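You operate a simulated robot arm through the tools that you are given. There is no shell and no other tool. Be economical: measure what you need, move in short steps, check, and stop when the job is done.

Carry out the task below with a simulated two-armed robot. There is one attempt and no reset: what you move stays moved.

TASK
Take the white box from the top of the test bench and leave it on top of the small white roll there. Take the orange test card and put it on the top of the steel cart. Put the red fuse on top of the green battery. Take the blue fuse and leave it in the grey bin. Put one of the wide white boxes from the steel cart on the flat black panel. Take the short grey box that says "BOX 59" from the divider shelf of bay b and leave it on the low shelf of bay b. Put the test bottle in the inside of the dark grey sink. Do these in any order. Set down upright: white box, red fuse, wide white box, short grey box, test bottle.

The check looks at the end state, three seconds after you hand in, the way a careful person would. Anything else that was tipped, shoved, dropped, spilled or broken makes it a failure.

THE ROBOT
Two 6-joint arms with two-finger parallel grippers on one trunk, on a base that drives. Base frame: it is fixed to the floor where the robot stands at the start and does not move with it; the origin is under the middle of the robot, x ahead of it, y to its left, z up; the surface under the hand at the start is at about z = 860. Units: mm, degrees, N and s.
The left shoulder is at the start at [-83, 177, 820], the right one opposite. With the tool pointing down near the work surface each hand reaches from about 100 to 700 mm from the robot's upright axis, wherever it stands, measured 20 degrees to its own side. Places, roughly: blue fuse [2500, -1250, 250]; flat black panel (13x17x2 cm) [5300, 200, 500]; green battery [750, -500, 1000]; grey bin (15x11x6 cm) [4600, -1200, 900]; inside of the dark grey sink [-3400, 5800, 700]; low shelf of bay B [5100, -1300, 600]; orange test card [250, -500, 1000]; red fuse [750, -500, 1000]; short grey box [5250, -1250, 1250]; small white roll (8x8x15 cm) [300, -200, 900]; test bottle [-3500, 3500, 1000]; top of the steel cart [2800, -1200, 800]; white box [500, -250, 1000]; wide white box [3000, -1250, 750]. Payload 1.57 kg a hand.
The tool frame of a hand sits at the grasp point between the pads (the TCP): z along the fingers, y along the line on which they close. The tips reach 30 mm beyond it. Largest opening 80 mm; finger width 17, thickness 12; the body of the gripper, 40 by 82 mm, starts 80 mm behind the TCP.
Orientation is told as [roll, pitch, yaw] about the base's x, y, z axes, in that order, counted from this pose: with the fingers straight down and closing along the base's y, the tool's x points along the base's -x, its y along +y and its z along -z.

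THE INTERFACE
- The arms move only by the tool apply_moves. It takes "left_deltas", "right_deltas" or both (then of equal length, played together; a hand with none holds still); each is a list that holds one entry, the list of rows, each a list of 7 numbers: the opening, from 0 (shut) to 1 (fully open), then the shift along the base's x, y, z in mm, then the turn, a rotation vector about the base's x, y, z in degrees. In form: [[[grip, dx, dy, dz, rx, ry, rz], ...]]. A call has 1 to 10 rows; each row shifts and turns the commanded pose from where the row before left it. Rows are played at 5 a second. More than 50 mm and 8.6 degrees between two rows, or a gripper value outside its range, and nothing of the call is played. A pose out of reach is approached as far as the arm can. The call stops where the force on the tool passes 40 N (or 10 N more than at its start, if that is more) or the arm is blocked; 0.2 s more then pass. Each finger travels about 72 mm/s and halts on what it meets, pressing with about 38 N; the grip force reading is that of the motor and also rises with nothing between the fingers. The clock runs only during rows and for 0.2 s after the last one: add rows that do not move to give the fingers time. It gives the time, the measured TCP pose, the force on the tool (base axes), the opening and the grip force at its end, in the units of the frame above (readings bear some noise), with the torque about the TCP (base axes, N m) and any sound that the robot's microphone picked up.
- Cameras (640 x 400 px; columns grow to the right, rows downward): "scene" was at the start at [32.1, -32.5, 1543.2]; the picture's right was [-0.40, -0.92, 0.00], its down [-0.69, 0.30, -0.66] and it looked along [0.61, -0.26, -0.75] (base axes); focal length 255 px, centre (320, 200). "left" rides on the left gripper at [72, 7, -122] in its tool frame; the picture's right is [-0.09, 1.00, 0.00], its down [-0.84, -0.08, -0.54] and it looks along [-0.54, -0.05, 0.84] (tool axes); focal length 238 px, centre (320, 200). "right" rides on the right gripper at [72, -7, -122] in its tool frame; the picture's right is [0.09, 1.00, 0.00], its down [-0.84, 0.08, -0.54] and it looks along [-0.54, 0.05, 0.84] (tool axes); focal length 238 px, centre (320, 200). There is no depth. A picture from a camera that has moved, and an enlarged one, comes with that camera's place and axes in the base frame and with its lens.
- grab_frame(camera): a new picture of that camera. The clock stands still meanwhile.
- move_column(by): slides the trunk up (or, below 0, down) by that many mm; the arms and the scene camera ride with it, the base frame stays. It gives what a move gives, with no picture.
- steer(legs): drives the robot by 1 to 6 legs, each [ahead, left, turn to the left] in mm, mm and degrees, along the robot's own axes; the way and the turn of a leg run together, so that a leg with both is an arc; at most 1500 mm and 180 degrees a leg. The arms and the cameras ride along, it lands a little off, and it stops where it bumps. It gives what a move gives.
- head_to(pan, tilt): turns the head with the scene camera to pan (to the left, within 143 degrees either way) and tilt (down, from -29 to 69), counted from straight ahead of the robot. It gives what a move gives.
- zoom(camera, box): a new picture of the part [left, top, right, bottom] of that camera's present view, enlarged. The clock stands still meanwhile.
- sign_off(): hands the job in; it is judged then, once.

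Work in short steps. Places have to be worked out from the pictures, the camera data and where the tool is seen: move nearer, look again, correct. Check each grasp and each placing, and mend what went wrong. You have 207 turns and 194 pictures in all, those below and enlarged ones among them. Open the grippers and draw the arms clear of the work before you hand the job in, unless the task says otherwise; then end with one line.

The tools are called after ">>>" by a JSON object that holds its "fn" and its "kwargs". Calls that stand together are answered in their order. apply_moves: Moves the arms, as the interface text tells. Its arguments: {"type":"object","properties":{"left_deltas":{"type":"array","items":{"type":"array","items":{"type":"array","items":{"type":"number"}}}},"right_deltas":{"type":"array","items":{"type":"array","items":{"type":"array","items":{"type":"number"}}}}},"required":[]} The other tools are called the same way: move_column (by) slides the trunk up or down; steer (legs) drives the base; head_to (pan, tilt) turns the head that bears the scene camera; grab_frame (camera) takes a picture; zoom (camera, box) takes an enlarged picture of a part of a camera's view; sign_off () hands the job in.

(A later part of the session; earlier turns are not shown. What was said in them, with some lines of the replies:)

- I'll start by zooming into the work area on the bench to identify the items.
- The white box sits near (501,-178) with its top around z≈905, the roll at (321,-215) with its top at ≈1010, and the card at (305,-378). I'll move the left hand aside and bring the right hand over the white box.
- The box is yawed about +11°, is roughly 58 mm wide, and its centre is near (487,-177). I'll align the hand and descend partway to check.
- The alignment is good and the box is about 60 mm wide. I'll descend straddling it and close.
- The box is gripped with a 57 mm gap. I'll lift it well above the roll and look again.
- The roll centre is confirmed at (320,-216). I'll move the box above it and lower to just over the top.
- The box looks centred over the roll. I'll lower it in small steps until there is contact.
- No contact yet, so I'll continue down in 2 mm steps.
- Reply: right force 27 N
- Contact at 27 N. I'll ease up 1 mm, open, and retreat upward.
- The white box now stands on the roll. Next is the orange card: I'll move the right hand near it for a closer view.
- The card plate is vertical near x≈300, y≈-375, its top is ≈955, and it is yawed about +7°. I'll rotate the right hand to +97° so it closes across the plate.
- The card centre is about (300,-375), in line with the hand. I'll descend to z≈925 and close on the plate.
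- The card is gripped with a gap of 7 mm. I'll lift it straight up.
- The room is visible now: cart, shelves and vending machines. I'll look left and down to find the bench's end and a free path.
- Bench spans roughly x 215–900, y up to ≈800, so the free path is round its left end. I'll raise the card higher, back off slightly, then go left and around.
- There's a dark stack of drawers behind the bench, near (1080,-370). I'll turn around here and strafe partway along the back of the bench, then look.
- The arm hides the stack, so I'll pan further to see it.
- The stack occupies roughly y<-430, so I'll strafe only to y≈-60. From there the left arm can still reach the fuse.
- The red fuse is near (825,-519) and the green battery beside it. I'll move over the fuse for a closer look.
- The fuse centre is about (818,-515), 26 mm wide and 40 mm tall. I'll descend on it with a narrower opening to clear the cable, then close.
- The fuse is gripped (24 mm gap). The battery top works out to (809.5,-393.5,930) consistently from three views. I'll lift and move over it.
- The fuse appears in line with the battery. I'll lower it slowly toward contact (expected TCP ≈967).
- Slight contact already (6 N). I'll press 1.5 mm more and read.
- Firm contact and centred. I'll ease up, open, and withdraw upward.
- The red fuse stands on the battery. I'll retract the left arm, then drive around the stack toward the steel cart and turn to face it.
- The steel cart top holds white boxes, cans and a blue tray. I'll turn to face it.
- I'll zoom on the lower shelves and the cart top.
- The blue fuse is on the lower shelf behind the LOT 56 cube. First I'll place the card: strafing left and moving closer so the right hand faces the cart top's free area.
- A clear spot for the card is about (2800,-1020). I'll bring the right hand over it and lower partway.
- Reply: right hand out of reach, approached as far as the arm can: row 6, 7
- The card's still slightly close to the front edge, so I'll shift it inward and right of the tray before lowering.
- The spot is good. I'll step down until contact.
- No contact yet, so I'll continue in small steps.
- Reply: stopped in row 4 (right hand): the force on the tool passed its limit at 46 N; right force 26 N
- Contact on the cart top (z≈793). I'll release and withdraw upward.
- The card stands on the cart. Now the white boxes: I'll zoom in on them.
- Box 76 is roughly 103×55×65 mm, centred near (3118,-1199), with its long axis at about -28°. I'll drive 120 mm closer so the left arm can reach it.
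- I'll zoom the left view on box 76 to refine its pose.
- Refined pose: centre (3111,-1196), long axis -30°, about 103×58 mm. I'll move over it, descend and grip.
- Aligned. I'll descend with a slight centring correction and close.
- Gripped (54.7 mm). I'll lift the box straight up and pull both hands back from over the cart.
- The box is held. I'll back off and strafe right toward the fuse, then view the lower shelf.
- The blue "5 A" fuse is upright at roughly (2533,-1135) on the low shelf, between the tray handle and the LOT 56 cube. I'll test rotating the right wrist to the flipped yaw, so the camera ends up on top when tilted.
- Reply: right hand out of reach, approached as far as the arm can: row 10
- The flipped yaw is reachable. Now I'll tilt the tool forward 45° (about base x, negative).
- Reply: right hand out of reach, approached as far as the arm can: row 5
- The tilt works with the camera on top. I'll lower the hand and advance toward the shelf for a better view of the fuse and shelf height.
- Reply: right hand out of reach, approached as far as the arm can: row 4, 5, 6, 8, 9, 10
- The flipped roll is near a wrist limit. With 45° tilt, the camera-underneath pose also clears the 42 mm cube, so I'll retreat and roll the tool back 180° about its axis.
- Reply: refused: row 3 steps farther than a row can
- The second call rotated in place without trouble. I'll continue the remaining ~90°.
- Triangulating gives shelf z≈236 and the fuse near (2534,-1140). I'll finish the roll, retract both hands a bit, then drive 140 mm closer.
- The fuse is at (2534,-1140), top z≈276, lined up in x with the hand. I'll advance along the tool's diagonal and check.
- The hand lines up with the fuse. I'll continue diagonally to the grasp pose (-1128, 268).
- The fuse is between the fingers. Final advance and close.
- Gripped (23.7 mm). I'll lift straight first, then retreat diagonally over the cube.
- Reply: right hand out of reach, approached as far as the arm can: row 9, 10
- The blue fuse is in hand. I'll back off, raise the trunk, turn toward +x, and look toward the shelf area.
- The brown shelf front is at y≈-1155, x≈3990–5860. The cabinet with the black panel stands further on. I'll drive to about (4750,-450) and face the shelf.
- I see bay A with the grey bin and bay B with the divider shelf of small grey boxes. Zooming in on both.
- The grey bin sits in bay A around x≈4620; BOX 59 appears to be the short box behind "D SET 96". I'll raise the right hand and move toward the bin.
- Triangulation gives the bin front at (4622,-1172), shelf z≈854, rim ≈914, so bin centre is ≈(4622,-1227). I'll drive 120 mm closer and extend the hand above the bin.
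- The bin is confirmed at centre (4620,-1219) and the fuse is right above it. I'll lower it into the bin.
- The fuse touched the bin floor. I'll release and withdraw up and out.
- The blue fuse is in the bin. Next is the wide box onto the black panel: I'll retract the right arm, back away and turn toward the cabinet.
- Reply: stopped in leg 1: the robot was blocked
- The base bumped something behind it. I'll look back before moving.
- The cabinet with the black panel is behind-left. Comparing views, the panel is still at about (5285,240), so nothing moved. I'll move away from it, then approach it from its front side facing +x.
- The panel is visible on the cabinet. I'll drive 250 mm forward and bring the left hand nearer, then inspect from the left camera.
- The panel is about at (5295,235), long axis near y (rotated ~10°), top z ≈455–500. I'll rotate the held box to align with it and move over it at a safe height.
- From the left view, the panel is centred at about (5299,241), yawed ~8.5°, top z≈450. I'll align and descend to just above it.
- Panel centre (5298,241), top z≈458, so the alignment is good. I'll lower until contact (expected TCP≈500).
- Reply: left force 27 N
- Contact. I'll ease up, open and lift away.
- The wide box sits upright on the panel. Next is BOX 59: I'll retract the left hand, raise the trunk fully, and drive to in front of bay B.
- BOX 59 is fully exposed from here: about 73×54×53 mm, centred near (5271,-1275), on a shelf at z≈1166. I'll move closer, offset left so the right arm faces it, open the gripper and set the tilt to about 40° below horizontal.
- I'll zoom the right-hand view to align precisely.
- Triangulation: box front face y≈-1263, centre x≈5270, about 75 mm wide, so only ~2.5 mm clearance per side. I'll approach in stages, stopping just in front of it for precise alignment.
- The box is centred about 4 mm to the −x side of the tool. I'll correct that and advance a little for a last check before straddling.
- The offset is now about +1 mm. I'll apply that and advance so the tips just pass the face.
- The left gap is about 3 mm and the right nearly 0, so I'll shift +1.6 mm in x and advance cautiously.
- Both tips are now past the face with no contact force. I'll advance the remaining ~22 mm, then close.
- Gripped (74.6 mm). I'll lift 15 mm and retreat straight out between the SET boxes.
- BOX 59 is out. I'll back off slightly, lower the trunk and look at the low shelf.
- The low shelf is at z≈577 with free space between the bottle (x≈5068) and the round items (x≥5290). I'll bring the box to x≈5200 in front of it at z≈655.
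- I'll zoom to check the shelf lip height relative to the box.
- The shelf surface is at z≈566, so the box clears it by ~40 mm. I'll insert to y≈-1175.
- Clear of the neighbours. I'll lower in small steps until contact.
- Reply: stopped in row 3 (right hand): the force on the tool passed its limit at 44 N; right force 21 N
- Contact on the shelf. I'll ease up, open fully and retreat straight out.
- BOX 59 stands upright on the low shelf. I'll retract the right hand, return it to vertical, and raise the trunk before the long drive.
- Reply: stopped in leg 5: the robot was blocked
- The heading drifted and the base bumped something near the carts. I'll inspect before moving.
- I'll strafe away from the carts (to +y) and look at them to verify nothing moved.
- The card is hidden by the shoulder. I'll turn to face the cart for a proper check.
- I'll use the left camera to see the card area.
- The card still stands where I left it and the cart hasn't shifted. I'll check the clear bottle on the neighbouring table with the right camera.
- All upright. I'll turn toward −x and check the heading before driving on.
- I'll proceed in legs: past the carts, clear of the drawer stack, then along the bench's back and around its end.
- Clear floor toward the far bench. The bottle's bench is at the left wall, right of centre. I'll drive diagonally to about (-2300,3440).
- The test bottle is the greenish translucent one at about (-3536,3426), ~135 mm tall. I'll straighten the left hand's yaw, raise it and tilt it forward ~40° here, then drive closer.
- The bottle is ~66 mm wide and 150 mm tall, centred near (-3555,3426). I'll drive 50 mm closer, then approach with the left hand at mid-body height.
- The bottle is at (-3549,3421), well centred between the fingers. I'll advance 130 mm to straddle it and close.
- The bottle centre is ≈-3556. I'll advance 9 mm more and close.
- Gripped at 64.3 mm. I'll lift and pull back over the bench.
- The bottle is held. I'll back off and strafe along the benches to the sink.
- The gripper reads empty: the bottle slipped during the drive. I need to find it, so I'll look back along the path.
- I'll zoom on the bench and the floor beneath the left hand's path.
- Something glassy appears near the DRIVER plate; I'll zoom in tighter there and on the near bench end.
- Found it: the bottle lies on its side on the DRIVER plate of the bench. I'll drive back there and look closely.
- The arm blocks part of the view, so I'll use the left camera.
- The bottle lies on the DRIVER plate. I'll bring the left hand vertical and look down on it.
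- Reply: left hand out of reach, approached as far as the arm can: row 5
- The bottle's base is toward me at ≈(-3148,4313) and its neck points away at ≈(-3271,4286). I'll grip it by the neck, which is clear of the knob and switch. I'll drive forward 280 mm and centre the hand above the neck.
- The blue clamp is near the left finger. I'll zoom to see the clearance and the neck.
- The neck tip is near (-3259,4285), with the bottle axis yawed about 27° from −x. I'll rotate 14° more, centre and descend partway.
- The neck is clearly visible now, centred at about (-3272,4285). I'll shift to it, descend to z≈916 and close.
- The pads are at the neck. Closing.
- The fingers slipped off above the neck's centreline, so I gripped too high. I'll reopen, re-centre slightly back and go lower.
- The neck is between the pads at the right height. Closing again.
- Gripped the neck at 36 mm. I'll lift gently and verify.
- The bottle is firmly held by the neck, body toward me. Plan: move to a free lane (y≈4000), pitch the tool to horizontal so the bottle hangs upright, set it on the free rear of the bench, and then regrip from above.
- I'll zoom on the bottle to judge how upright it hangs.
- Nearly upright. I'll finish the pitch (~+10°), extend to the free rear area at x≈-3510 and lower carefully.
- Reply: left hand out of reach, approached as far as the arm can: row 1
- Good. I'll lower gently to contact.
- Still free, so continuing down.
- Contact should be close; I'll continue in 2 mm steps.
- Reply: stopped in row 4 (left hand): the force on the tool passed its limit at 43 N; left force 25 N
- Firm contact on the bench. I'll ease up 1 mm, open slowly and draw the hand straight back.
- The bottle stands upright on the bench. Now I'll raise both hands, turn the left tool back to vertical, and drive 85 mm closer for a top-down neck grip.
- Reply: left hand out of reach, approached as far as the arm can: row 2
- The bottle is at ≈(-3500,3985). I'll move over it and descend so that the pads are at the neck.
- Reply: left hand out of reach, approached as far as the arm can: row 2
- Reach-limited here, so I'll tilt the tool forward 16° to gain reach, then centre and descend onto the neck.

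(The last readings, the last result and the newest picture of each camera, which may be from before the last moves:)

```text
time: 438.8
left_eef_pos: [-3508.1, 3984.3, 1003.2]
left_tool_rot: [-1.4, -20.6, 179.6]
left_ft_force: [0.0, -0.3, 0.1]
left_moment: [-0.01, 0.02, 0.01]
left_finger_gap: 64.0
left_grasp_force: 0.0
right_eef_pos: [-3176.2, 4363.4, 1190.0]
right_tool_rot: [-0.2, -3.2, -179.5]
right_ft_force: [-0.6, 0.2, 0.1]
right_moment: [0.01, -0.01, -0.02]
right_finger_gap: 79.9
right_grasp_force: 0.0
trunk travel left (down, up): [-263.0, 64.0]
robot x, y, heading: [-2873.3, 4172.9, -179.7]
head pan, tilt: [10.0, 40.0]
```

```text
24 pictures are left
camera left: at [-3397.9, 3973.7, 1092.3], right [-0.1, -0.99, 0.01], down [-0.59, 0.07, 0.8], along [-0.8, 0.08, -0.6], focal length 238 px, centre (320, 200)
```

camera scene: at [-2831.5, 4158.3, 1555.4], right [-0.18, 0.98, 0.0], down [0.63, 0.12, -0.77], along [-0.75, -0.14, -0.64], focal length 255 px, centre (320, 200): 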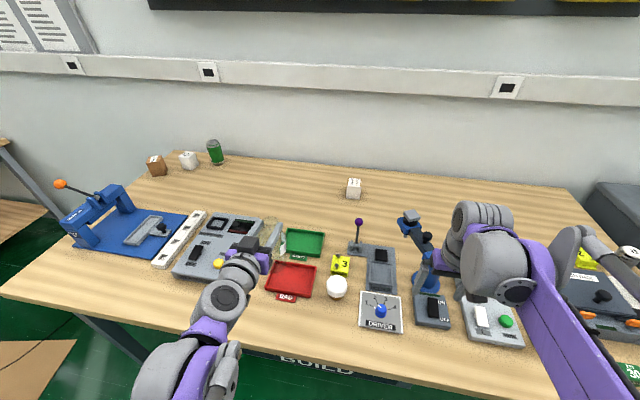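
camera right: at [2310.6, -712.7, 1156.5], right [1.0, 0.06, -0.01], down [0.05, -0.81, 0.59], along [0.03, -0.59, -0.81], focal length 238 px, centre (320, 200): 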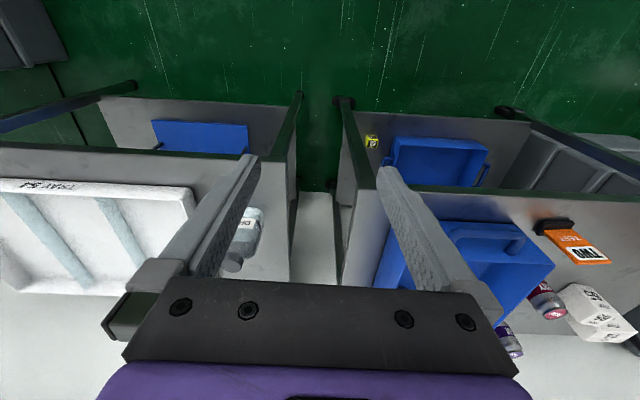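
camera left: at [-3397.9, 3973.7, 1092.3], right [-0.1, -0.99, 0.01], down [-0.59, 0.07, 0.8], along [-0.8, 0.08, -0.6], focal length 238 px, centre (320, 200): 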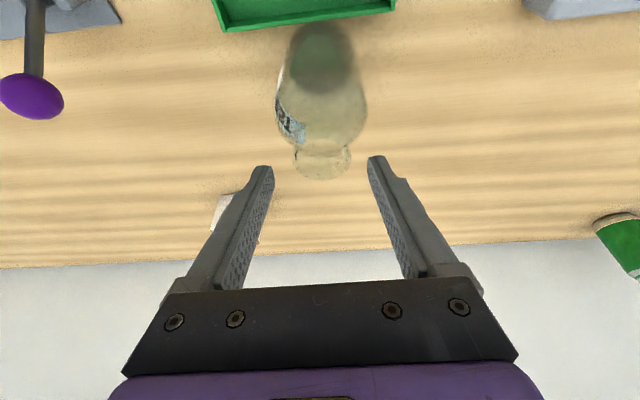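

Centred laterally. Final adjustment: +10 mm in x, down 16 mm, then close on the neck.

>>> {"fn": "apply_moves", "kwargs": {"left_deltas": [[[0.8, 10, 0, 0, 0, 0, 0], [0.8, 0, 0, -10, 0, 0, 0], [0.8, 0, 0, -6, 0, 0, 0], [0.8, 0, 0, 0, 0, 0, 0], [0.6, 0, 0, 0, 0, 0, 0], [0.4, 0, 0, 0, 0, 0, 0], [0.25, 0, 0, 0, 0, 0, 0], [0.2, 0, 0, 0, 0, 0, 0]]]}}

>>> {"fn": "grab_frame", "kwargs": {"camera": "left"}}

```text
time: 440.6
left_eef_pos: [-3497.8, 3982.2, 988.6]
left_tool_rot: [-1.2, -20.7, 179.5]
left_ft_force: [0.0, -3.2, 5.8]
left_moment: [-0.61, 0.11, 0.02]
left_finger_gap: 37.8
left_grasp_force: 38.3
right_eef_pos: [-3174.9, 4363.6, 1189.3]
right_tool_rot: [-0.2, -3.2, -179.5]
right_ft_force: [-0.4, 0.8, 0.0]
right_moment: [0.01, -0.02, 0.0]
right_finger_gap: 79.9
right_grasp_force: 0.1
trunk travel left (down, up): [-263.0, 64.0]
robot x, y, heading: [-2873.2, 4173.6, -179.7]
head pan, tilt: [10.0, 40.0]
```

```text
23 pictures are left
camera left: at [-3386.9, 3973.2, 1077.6], right [-0.1, -0.99, 0.01], down [-0.59, 0.07, 0.8], along [-0.8, 0.08, -0.6], focal length 238 px, centre (320, 200)
```

left: 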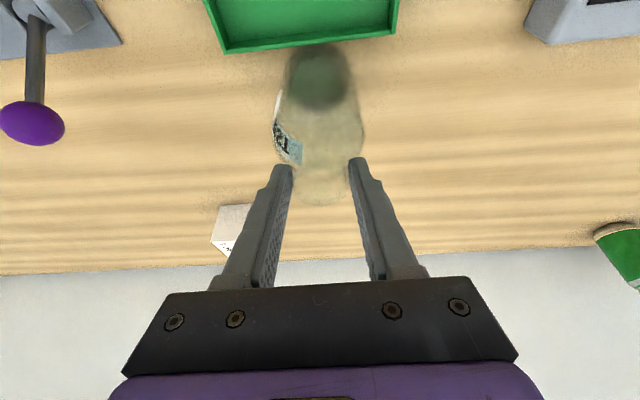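

The moment suggests the tips press on the shoulder cone. I'll reopen, raise 8 mm, and regrip on the straight neck.

>>> {"fn": "apply_moves", "kwargs": {"left_deltas": [[[0.6, 0, 0, 0, 0, 0, 0], [0.65, 0, 0, 0, 0, 0, 0], [0.65, -1, 0, 8, 0, 0, 0], [0.65, 0, 0, 0, 0, 0, 0], [0.45, 0, 0, 0, 0, 0, 0], [0.3, 0, 0, 0, 0, 0, 0], [0.2, 0, 0, 0, 0, 0, 0], [0.2, 0, 0, 0, 0, 0, 0]]]}}

```text
time: 442.4
left_eef_pos: [-3499.3, 3982.6, 996.2]
left_tool_rot: [-1.4, -20.5, 179.4]
left_ft_force: [0.1, -0.2, 0.7]
left_moment: [-0.13, 0.06, -0.02]
left_finger_gap: 36.8
left_grasp_force: 38.2
right_eef_pos: [-3176.7, 4363.8, 1189.2]
right_tool_rot: [-0.1, -3.2, -179.5]
right_ft_force: [-0.6, -0.5, -0.2]
right_moment: [0.04, 0.0, -0.01]
right_finger_gap: 79.8
right_grasp_force: 0.1
trunk travel left (down, up): [-263.0, 64.0]
robot x, y, heading: [-2872.4, 4175.1, -179.6]
head pan, tilt: [10.0, 40.0]
```

A cleaner grip (36.8 mm, little moment). I'll lift and retract, then check.

>>> {"fn": "apply_moves", "kwargs": {"left_deltas": [[[0.2, 0, 0, 15, 0, 0, 0], [0.2, 0, 0, 30, 0, 0, 0], [0.2, 0, 0, 40, 0, 0, 0], [0.2, 10, 0, 40, 0, 0, 0], [0.2, 30, 0, 20, 0, 0, 0], [0.2, 45, 0, 0, 0, 0, 0], [0.2, 45, 0, 0, 0, 0, 0], [0.2, 45, 0, 0, 0, 0, 0], [0.2, 45, 0, 0, 0, 0, 0], [0.2, 0, 0, 0, 0, 0, 0]]]}}

>>> {"fn": "steer", "kwargs": {"legs": [[-150, 0, 0], [-150, 0, 0]]}}

>>> {"fn": "grab_frame", "kwargs": {"camera": "left"}}

```text
time: 444.6
left_eef_pos: [-3277.1, 3982.8, 1143.1]
left_tool_rot: [-1.5, -20.5, 179.5]
left_ft_force: [0.5, 0.1, -1.4]
left_moment: [-0.02, 0.03, -0.03]
left_finger_gap: 36.6
left_grasp_force: 38.3
right_eef_pos: [-3176.1, 4363.5, 1188.4]
right_tool_rot: [-0.2, -3.2, -179.5]
right_ft_force: [0.8, -0.1, -0.3]
right_moment: [0.02, 0.01, -0.01]
right_finger_gap: 80.1
right_grasp_force: 0.0
trunk travel left (down, up): [-263.0, 64.0]
robot x, y, heading: [-2872.4, 4171.0, -179.7]
head pan, tilt: [10.0, 40.0]
```

```text
time: 446.9
left_eef_pos: [-2977.9, 3985.1, 1144.1]
left_tool_rot: [-1.5, -20.5, 179.1]
left_ft_force: [-0.3, -0.4, -1.0]
left_moment: [-0.02, -0.02, 0.03]
left_finger_gap: 36.4
left_grasp_force: 37.9
right_eef_pos: [-2875.0, 4367.4, 1188.4]
right_tool_rot: [-0.1, -3.1, -179.8]
right_ft_force: [-0.1, 0.0, -0.1]
right_moment: [0.02, 0.01, 0.05]
right_finger_gap: 80.1
right_grasp_force: 0.0
trunk travel left (down, up): [-263.0, 64.0]
robot x, y, heading: [-2572.9, 4173.5, -180.0]
head pan, tilt: [10.0, 40.0]
```

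```text
22 pictures are left
camera left: at [-2868.4, 3976.2, 1233.1], right [-0.11, -0.99, 0.01], down [-0.59, 0.07, 0.8], along [-0.8, 0.08, -0.6], focal length 238 px, centre (320, 200)
```

left: 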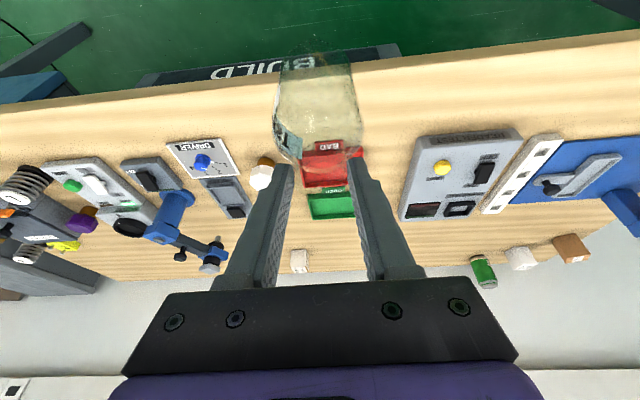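

The bottle is held firmly. I'll strafe toward the sink in shorter legs, checking the grip on the way.

>>> {"fn": "steer", "kwargs": {"legs": [[0, -600, 0]]}}

>>> {"fn": "steer", "kwargs": {"legs": [[0, -600, 0]]}}

>>> {"fn": "steer", "kwargs": {"legs": [[0, -600, 0]]}}

>>> {"fn": "grab_frame", "kwargs": {"camera": "left"}}

```text
time: 452.5
left_eef_pos: [-2981.9, 4563.3, 1144.1]
left_tool_rot: [-1.5, -20.5, -179.1]
left_ft_force: [-0.1, 0.2, -0.6]
left_moment: [0.04, 0.01, -0.01]
left_finger_gap: 36.5
left_grasp_force: 38.3
right_eef_pos: [-2890.3, 4947.4, 1188.4]
right_tool_rot: [-0.2, -3.2, -178.1]
right_ft_force: [0.1, -0.9, 0.5]
right_moment: [0.01, 0.03, -0.03]
right_finger_gap: 80.0
right_grasp_force: 0.1
trunk travel left (down, up): [-263.0, 64.0]
robot x, y, heading: [-2580.2, 4764.0, -178.2]
head pan, tilt: [10.0, 40.0]
```

```text
time: 458.5
left_eef_pos: [-3000.3, 5189.4, 1144.2]
left_tool_rot: [-1.4, -20.5, -179.5]
left_ft_force: [0.4, -0.6, -1.5]
left_moment: [-0.04, -0.04, -0.01]
left_finger_gap: 36.0
left_grasp_force: 37.8
right_eef_pos: [-2906.7, 5573.3, 1189.1]
right_tool_rot: [-0.2, -3.2, -178.6]
right_ft_force: [0.3, 0.2, 0.4]
right_moment: [0.04, -0.01, 0.01]
right_finger_gap: 80.2
right_grasp_force: 0.0
trunk travel left (down, up): [-263.0, 64.0]
robot x, y, heading: [-2598.1, 5388.2, -178.5]
head pan, tilt: [10.0, 40.0]
```

```text
time: 464.2
left_eef_pos: [-3012.6, 5802.1, 1143.1]
left_tool_rot: [-1.4, -20.5, 178.6]
left_ft_force: [0.4, -0.7, -0.8]
left_moment: [-0.01, -0.04, -0.02]
left_finger_gap: 36.2
left_grasp_force: 38.4
right_eef_pos: [-2904.8, 6182.2, 1188.3]
right_tool_rot: [-0.2, -3.2, 179.6]
right_ft_force: [0.8, -0.6, 0.5]
right_moment: [0.01, 0.02, 0.0]
right_finger_gap: 80.0
right_grasp_force: 0.0
trunk travel left (down, up): [-263.0, 64.0]
robot x, y, heading: [-2605.0, 5989.3, 179.7]
head pan, tilt: [10.0, 40.0]
```

```text
21 pictures are left
camera left: at [-2902.2, 5791.3, 1233.0], right [-0.12, -0.99, 0.01], down [-0.59, 0.08, 0.8], along [-0.8, 0.09, -0.6], focal length 238 px, centre (320, 200)
```

left: 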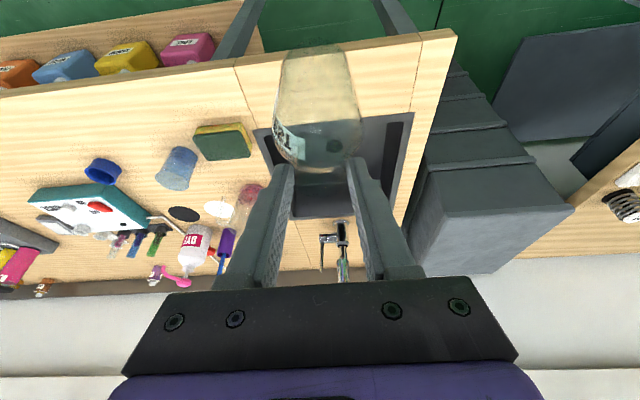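

The bottle's still held, and the sink opening is x≈-3167 to -3497, y≈5655–5947. I'll drive forward 170 mm and move the bottle over the sink.

>>> {"fn": "steer", "kwargs": {"legs": [[170, 0, 0]]}}

>>> {"fn": "apply_moves", "kwargs": {"left_deltas": [[[0.2, -35, 0, 0, 0, 0, 0], [0.2, -35, 0, 0, 0, 0, 0], [0.2, -30, 0, -20, 0, 0, 0], [0.2, 0, 0, -40, 0, 0, 0], [0.2, 0, 0, -40, 0, 0, 0], [0.2, 0, 0, 0, 0, 0, 0]]]}}

>>> {"fn": "grab_frame", "kwargs": {"camera": "left"}}

>>> {"fn": "head_to", "kwargs": {"pan": 15, "tilt": 45}}

>>> {"fn": "grab_frame", "kwargs": {"camera": "scene"}}

```text
time: 465.7
left_eef_pos: [-3179.1, 5804.1, 1144.9]
left_tool_rot: [-1.4, -20.6, 178.5]
left_ft_force: [0.2, -0.2, -0.8]
left_moment: [0.01, -0.01, 0.0]
left_finger_gap: 36.3
left_grasp_force: 37.6
right_eef_pos: [-3070.4, 6184.0, 1188.2]
right_tool_rot: [-0.2, -3.1, 179.6]
right_ft_force: [0.6, 0.8, -0.6]
right_moment: [-0.03, -0.03, 0.01]
right_finger_gap: 80.0
right_grasp_force: 0.1
trunk travel left (down, up): [-263.0, 64.0]
robot x, y, heading: [-2774.0, 5989.6, 179.5]
head pan, tilt: [10.0, 40.0]
```

```text
time: 467.1
left_eef_pos: [-3279.3, 5805.0, 1043.6]
left_tool_rot: [-1.4, -20.5, 178.7]
left_ft_force: [-0.3, -0.3, -0.9]
left_moment: [0.02, 0.0, 0.0]
left_finger_gap: 35.8
left_grasp_force: 37.8
right_eef_pos: [-3070.9, 6184.8, 1188.0]
right_tool_rot: [-0.2, -3.1, 179.5]
right_ft_force: [0.6, 0.1, -0.6]
right_moment: [-0.01, 0.0, 0.02]
right_finger_gap: 79.8
right_grasp_force: 0.0
trunk travel left (down, up): [-263.0, 64.0]
robot x, y, heading: [-2773.7, 5991.6, 179.9]
head pan, tilt: [10.0, 40.0]
```

```text
20 pictures are left
camera left: at [-3169.2, 5794.5, 1132.6], right [-0.12, -0.99, 0.01], down [-0.59, 0.08, 0.8], along [-0.8, 0.09, -0.6], focal length 238 px, centre (320, 200)
```

left: 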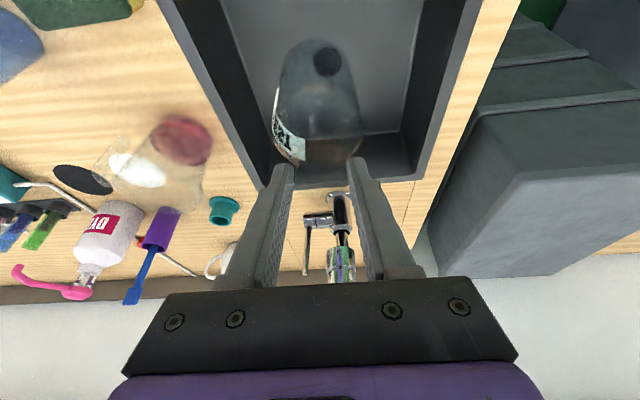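

```text
time: 467.7
left_eef_pos: [-3279.7, 5806.1, 1044.7]
left_tool_rot: [-1.5, -20.5, 178.6]
left_ft_force: [-0.1, -0.4, -0.5]
left_moment: [0.01, -0.04, 0.0]
left_finger_gap: 36.0
left_grasp_force: 38.2
right_eef_pos: [-3070.3, 6183.7, 1188.7]
right_tool_rot: [-0.3, -3.2, 179.5]
right_ft_force: [0.9, -0.4, -0.5]
right_moment: [0.01, 0.01, -0.02]
right_finger_gap: 79.9
right_grasp_force: 0.1
trunk travel left (down, up): [-263.0, 64.0]
robot x, y, heading: [-2772.9, 5986.3, 179.5]
head pan, tilt: [15.0, 45.0]
```

```text
19 pictures are left
camera scene: at [-2808.9, 5966.6, 1548.2], right [-0.25, 0.97, 0.0], down [0.68, 0.18, -0.71], along [-0.69, -0.18, -0.71], focal length 255 px, centre (320, 200)
```

scene: 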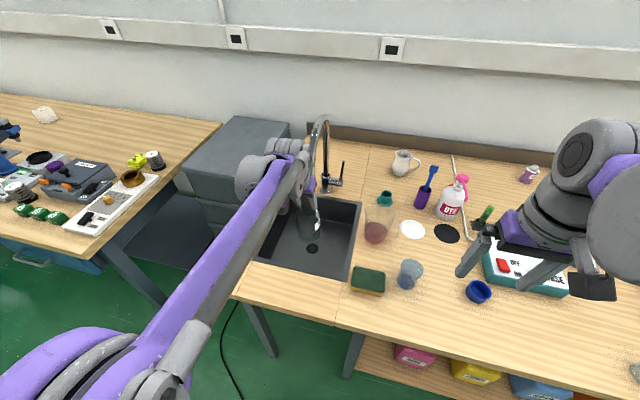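

The bottle is above the sink, in front of the spout. I'll shift 15 mm toward me for faucet clearance and lower into the basin.

>>> {"fn": "apply_moves", "kwargs": {"left_deltas": [[[0.2, 15, -3, 0, 0, 0, 0], [0.2, 0, 0, -35, 0, 0, 0], [0.2, 0, 0, -35, 0, 0, 0], [0.2, 0, 0, -30, 0, 0, 0], [0.2, 0, 0, 0, 0, 0, 0]]]}}

>>> {"fn": "grab_frame", "kwargs": {"camera": "left"}}

```text
time: 468.9
left_eef_pos: [-3264.7, 5800.0, 945.7]
left_tool_rot: [-1.5, -20.6, 178.5]
left_ft_force: [-0.3, -0.3, -0.5]
left_moment: [-0.02, -0.03, -0.03]
left_finger_gap: 35.8
left_grasp_force: 37.8
right_eef_pos: [-3071.1, 6184.3, 1188.3]
right_tool_rot: [-0.1, -3.2, 179.5]
right_ft_force: [0.2, 0.3, -0.3]
right_moment: [-0.01, 0.04, 0.03]
right_finger_gap: 80.0
right_grasp_force: 0.1
trunk travel left (down, up): [-263.0, 64.0]
robot x, y, heading: [-2772.1, 5984.2, 179.4]
head pan, tilt: [15.0, 45.0]
```

```text
18 pictures are left
camera left: at [-3155.3, 5789.2, 1035.0], right [-0.12, -0.99, 0.01], down [-0.59, 0.08, 0.8], along [-0.8, 0.09, -0.6], focal length 238 px, centre (320, 200)
```

left: 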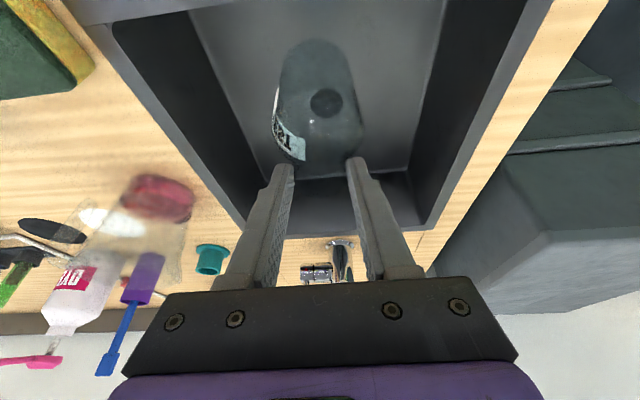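

Inside the basin and clear of the walls. I'll keep lowering in modest steps.

>>> {"fn": "apply_moves", "kwargs": {"left_deltas": [[[0.2, 0, 0, -12, 0, 0, 0], [0.2, 0, 0, -10, 0, 0, 0], [0.2, 0, 0, -8, 0, 0, 0], [0.2, 0, 0, -6, 0, 0, 0], [0.2, 0, 0, -5, 0, 0, 0], [0.2, 0, 0, -4, 0, 0, 0], [0.2, 0, 0, -4, 0, 0, 0], [0.2, 0, 0, -4, 0, 0, 0], [0.2, 0, 0, 0, 0, 0, 0]]]}}

```text
time: 470.9
left_eef_pos: [-3262.3, 5800.5, 890.6]
left_tool_rot: [-1.3, -20.5, 178.6]
left_ft_force: [-0.8, -0.4, -1.8]
left_moment: [0.03, 0.01, -0.01]
left_finger_gap: 36.0
left_grasp_force: 38.4
right_eef_pos: [-3071.2, 6184.1, 1189.0]
right_tool_rot: [-0.2, -3.2, 179.5]
right_ft_force: [-0.2, -0.1, 0.4]
right_moment: [0.01, 0.03, -0.03]
right_finger_gap: 79.8
right_grasp_force: 0.0
trunk travel left (down, up): [-263.0, 64.0]
robot x, y, heading: [-2770.4, 5990.3, 179.4]
head pan, tilt: [15.0, 45.0]
```

>>> {"fn": "apply_moves", "kwargs": {"left_deltas": [[[0.2, 0, 0, -4, 0, 0, 0], [0.2, 0, 0, -4, 0, 0, 0], [0.2, 0, 0, -4, 0, 0, 0], [0.2, 0, 0, -4, 0, 0, 0], [0.2, 0, 0, -4, 0, 0, 0], [0.2, 0, 0, -4, 0, 0, 0], [0.2, 0, 0, -4, 0, 0, 0], [0.2, 0, 0, -4, 0, 0, 0], [0.2, 0, 0, 0, 0, 0, 0]]]}}

>>> {"fn": "grab_frame", "kwargs": {"camera": "left"}}

```text
time: 472.4
left_eef_pos: [-3263.2, 5802.3, 867.7]
left_tool_rot: [-1.3, -21.0, 178.6]
left_ft_force: [3.1, 3.5, 29.5]
left_moment: [-0.4, -0.3, 0.05]
left_finger_gap: 35.9
left_grasp_force: 37.8
right_eef_pos: [-3068.9, 6185.8, 1187.3]
right_tool_rot: [0.0, -3.3, 179.5]
right_ft_force: [-0.4, 0.1, 0.4]
right_moment: [-0.01, -0.01, -0.01]
right_finger_gap: 80.0
right_grasp_force: 0.1
trunk travel left (down, up): [-263.0, 64.0]
robot x, y, heading: [-2774.9, 5988.6, 179.4]
head pan, tilt: [15.0, 45.0]
stopped in row 7 (left hand): the force on the tool passed its limit at 52 N (the readings are from after the stop); the commanded pose is now the measured one
```

```text
17 pictures are left
camera left: at [-3153.0, 5791.8, 956.0], right [-0.12, -0.99, 0.01], down [-0.59, 0.08, 0.81], along [-0.8, 0.09, -0.59], focal length 238 px, centre (320, 200)
```

left: 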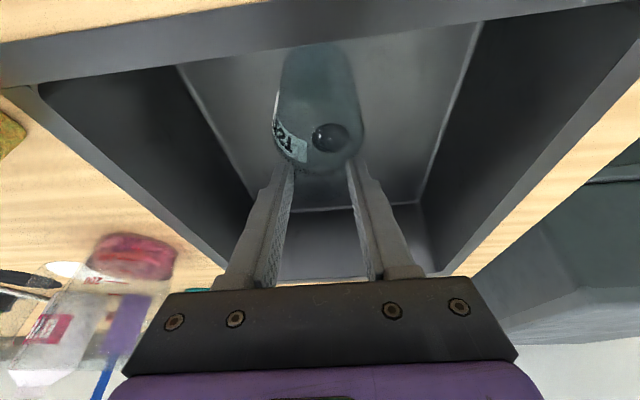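

The bottle is on the sink floor. I'll ease up, open and withdraw straight up.

>>> {"fn": "apply_moves", "kwargs": {"left_deltas": [[[0.2, 0, 0, 1.5, 0, 0, 0], [0.45, 0, 0, 0, 0, 0, 0], [0.65, 0, 0, 0, 0, 0, 0], [0.7, 0, 0, 0, 0, 0, 0], [0.7, 4, 0, 20, 0, 0, 0], [0.7, 8, 0, 40, 0, 0, 0], [0.7, 10, 0, 45, 0, 0, 0], [0.7, 10, 0, 45, 0, 0, 0], [0.7, 20, 0, 45, 0, 0, 0], [0.7, 20, 0, 40, 0, 0, 0]]]}}

>>> {"fn": "grab_frame", "kwargs": {"camera": "left"}}

```text
time: 474.6
left_eef_pos: [-3190.2, 5802.3, 1099.0]
left_tool_rot: [-1.3, -20.8, 178.5]
left_ft_force: [0.1, -0.7, 0.3]
left_moment: [0.02, 0.0, 0.0]
left_finger_gap: 55.9
left_grasp_force: 0.1
right_eef_pos: [-3069.9, 6184.6, 1188.2]
right_tool_rot: [-0.2, -3.2, 179.5]
right_ft_force: [-0.4, -0.2, -0.3]
right_moment: [0.0, 0.02, -0.02]
right_finger_gap: 80.1
right_grasp_force: 0.0
trunk travel left (down, up): [-263.0, 64.0]
robot x, y, heading: [-2773.7, 5987.6, 179.6]
head pan, tilt: [15.0, 45.0]
```

```text
16 pictures are left
camera left: at [-3080.3, 5791.5, 1187.7], right [-0.12, -0.99, 0.01], down [-0.59, 0.08, 0.8], along [-0.8, 0.09, -0.59], focal length 238 px, centre (320, 200)
```

left: 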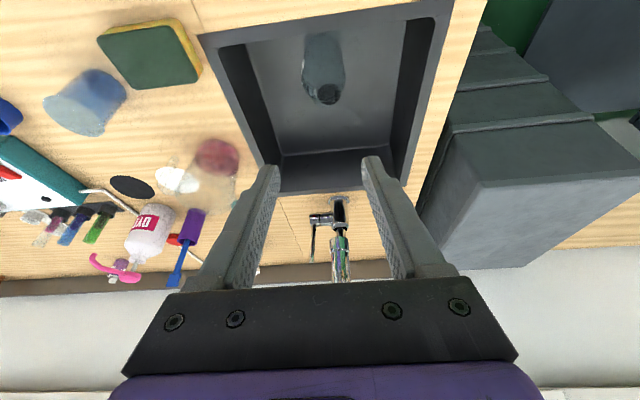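

I'll zoom to confirm the bottle stands upright in the sink.

>>> {"fn": "zoom", "kwargs": {"camera": "left", "box": [250, 10, 410, 130]}}

>>> {"fn": "steer", "kwargs": {"legs": [[-300, 0, 0]]}}

>>> {"fn": "head_to", "kwargs": {"pan": 5, "tilt": 35}}

>>> {"fn": "grab_frame", "kwargs": {"camera": "scene"}}

```text
3.33 times, centred on (330, 70) of left
camera zoom: at [-3080.3, 5791.5, 1187.7], right [-0.12, -0.99, 0.01], down [-0.59, 0.08, 0.8], along [-0.8, 0.09, -0.59], focal length 794 px, centre (287, 633)
```

zoom: 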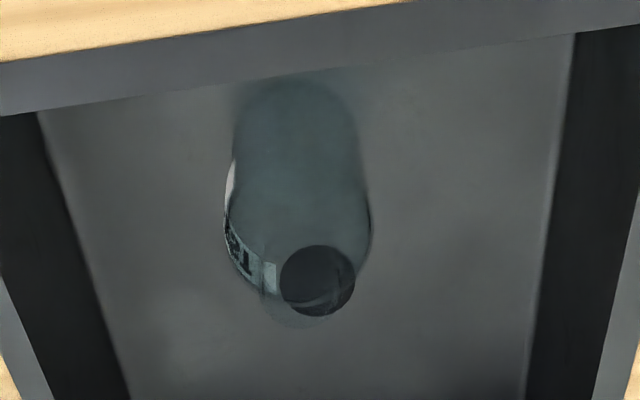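

```text
time: 476.7
left_eef_pos: [-2892.1, 5801.0, 1099.1]
left_tool_rot: [-1.3, -20.7, 178.3]
left_ft_force: [-0.3, -0.3, -0.2]
left_moment: [-0.01, 0.0, 0.01]
left_finger_gap: 55.8
left_grasp_force: 0.0
right_eef_pos: [-2771.5, 6181.2, 1188.6]
right_tool_rot: [-0.2, -3.2, 179.3]
right_ft_force: [0.2, 0.1, 0.4]
right_moment: [0.0, 0.02, 0.02]
right_finger_gap: 79.7
right_grasp_force: 0.0
trunk travel left (down, up): [-263.0, 64.0]
robot x, y, heading: [-2475.2, 5982.9, 179.2]
head pan, tilt: [15.0, 45.0]
```

```text
time: 477.4
left_eef_pos: [-2893.4, 5801.2, 1097.9]
left_tool_rot: [-1.3, -20.7, 178.3]
left_ft_force: [-0.5, -1.2, -0.2]
left_moment: [0.04, -0.03, 0.02]
left_finger_gap: 55.6
left_grasp_force: 0.1
right_eef_pos: [-2771.7, 6181.8, 1189.0]
right_tool_rot: [-0.2, -3.3, 179.3]
right_ft_force: [-1.0, -0.3, -0.4]
right_moment: [0.0, -0.03, 0.01]
right_finger_gap: 80.0
right_grasp_force: 0.1
trunk travel left (down, up): [-263.0, 64.0]
robot x, y, heading: [-2470.3, 5986.9, 179.4]
head pan, tilt: [5.0, 35.0]
```

```text
14 pictures are left
camera scene: at [-2518.6, 5976.9, 1562.9], right [-0.07, 1.0, 0.0], down [0.57, 0.04, -0.82], along [-0.82, -0.06, -0.57], focal length 255 px, centre (320, 200)
```

scene: 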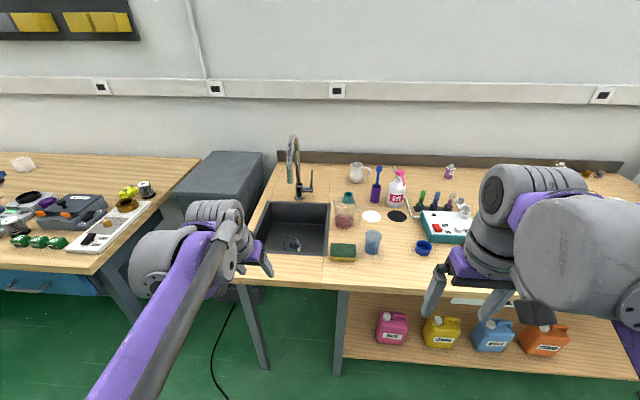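

>>> {"fn": "zoom", "kwargs": {"camera": "scene", "box": [250, 190, 340, 265]}}

```text
5.33 times, centred on (295, 228) of scene
camera zoom: at [-2518.6, 5976.9, 1562.9], right [-0.07, 1.0, 0.0], down [0.57, 0.04, -0.82], along [-0.82, -0.06, -0.57], focal length 1359 px, centre (453, 53)
```

zoom: 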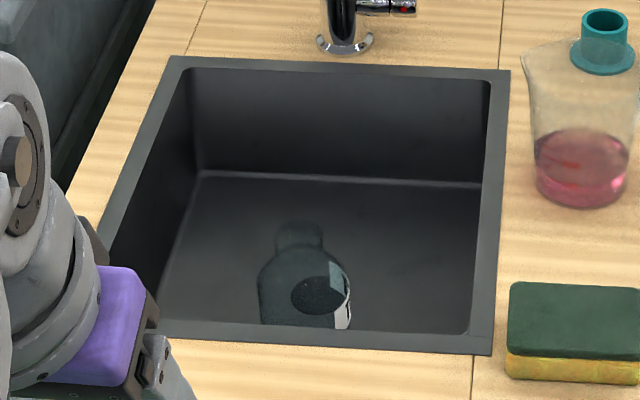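

The bottle stands upright in the sink, all other placements were checked, both grippers are open, and the arms are clear of the benches. I'm handing in.

>>> {"fn": "sign_off", "kwargs": {}}

```text
The job is handed in.
```

I handed the job in with all seven items in place. The test bottle slipped from the gripper once and fell onto its side on the workbench; I picked it up again and set it upright in the sink. As far as the pictures show, nothing else was tipped or moved. The base also bumped the cabinet under the black panel once, and something by the carts once. Pictures showed both as they were, but I didn't go back to the test bench for a final look.
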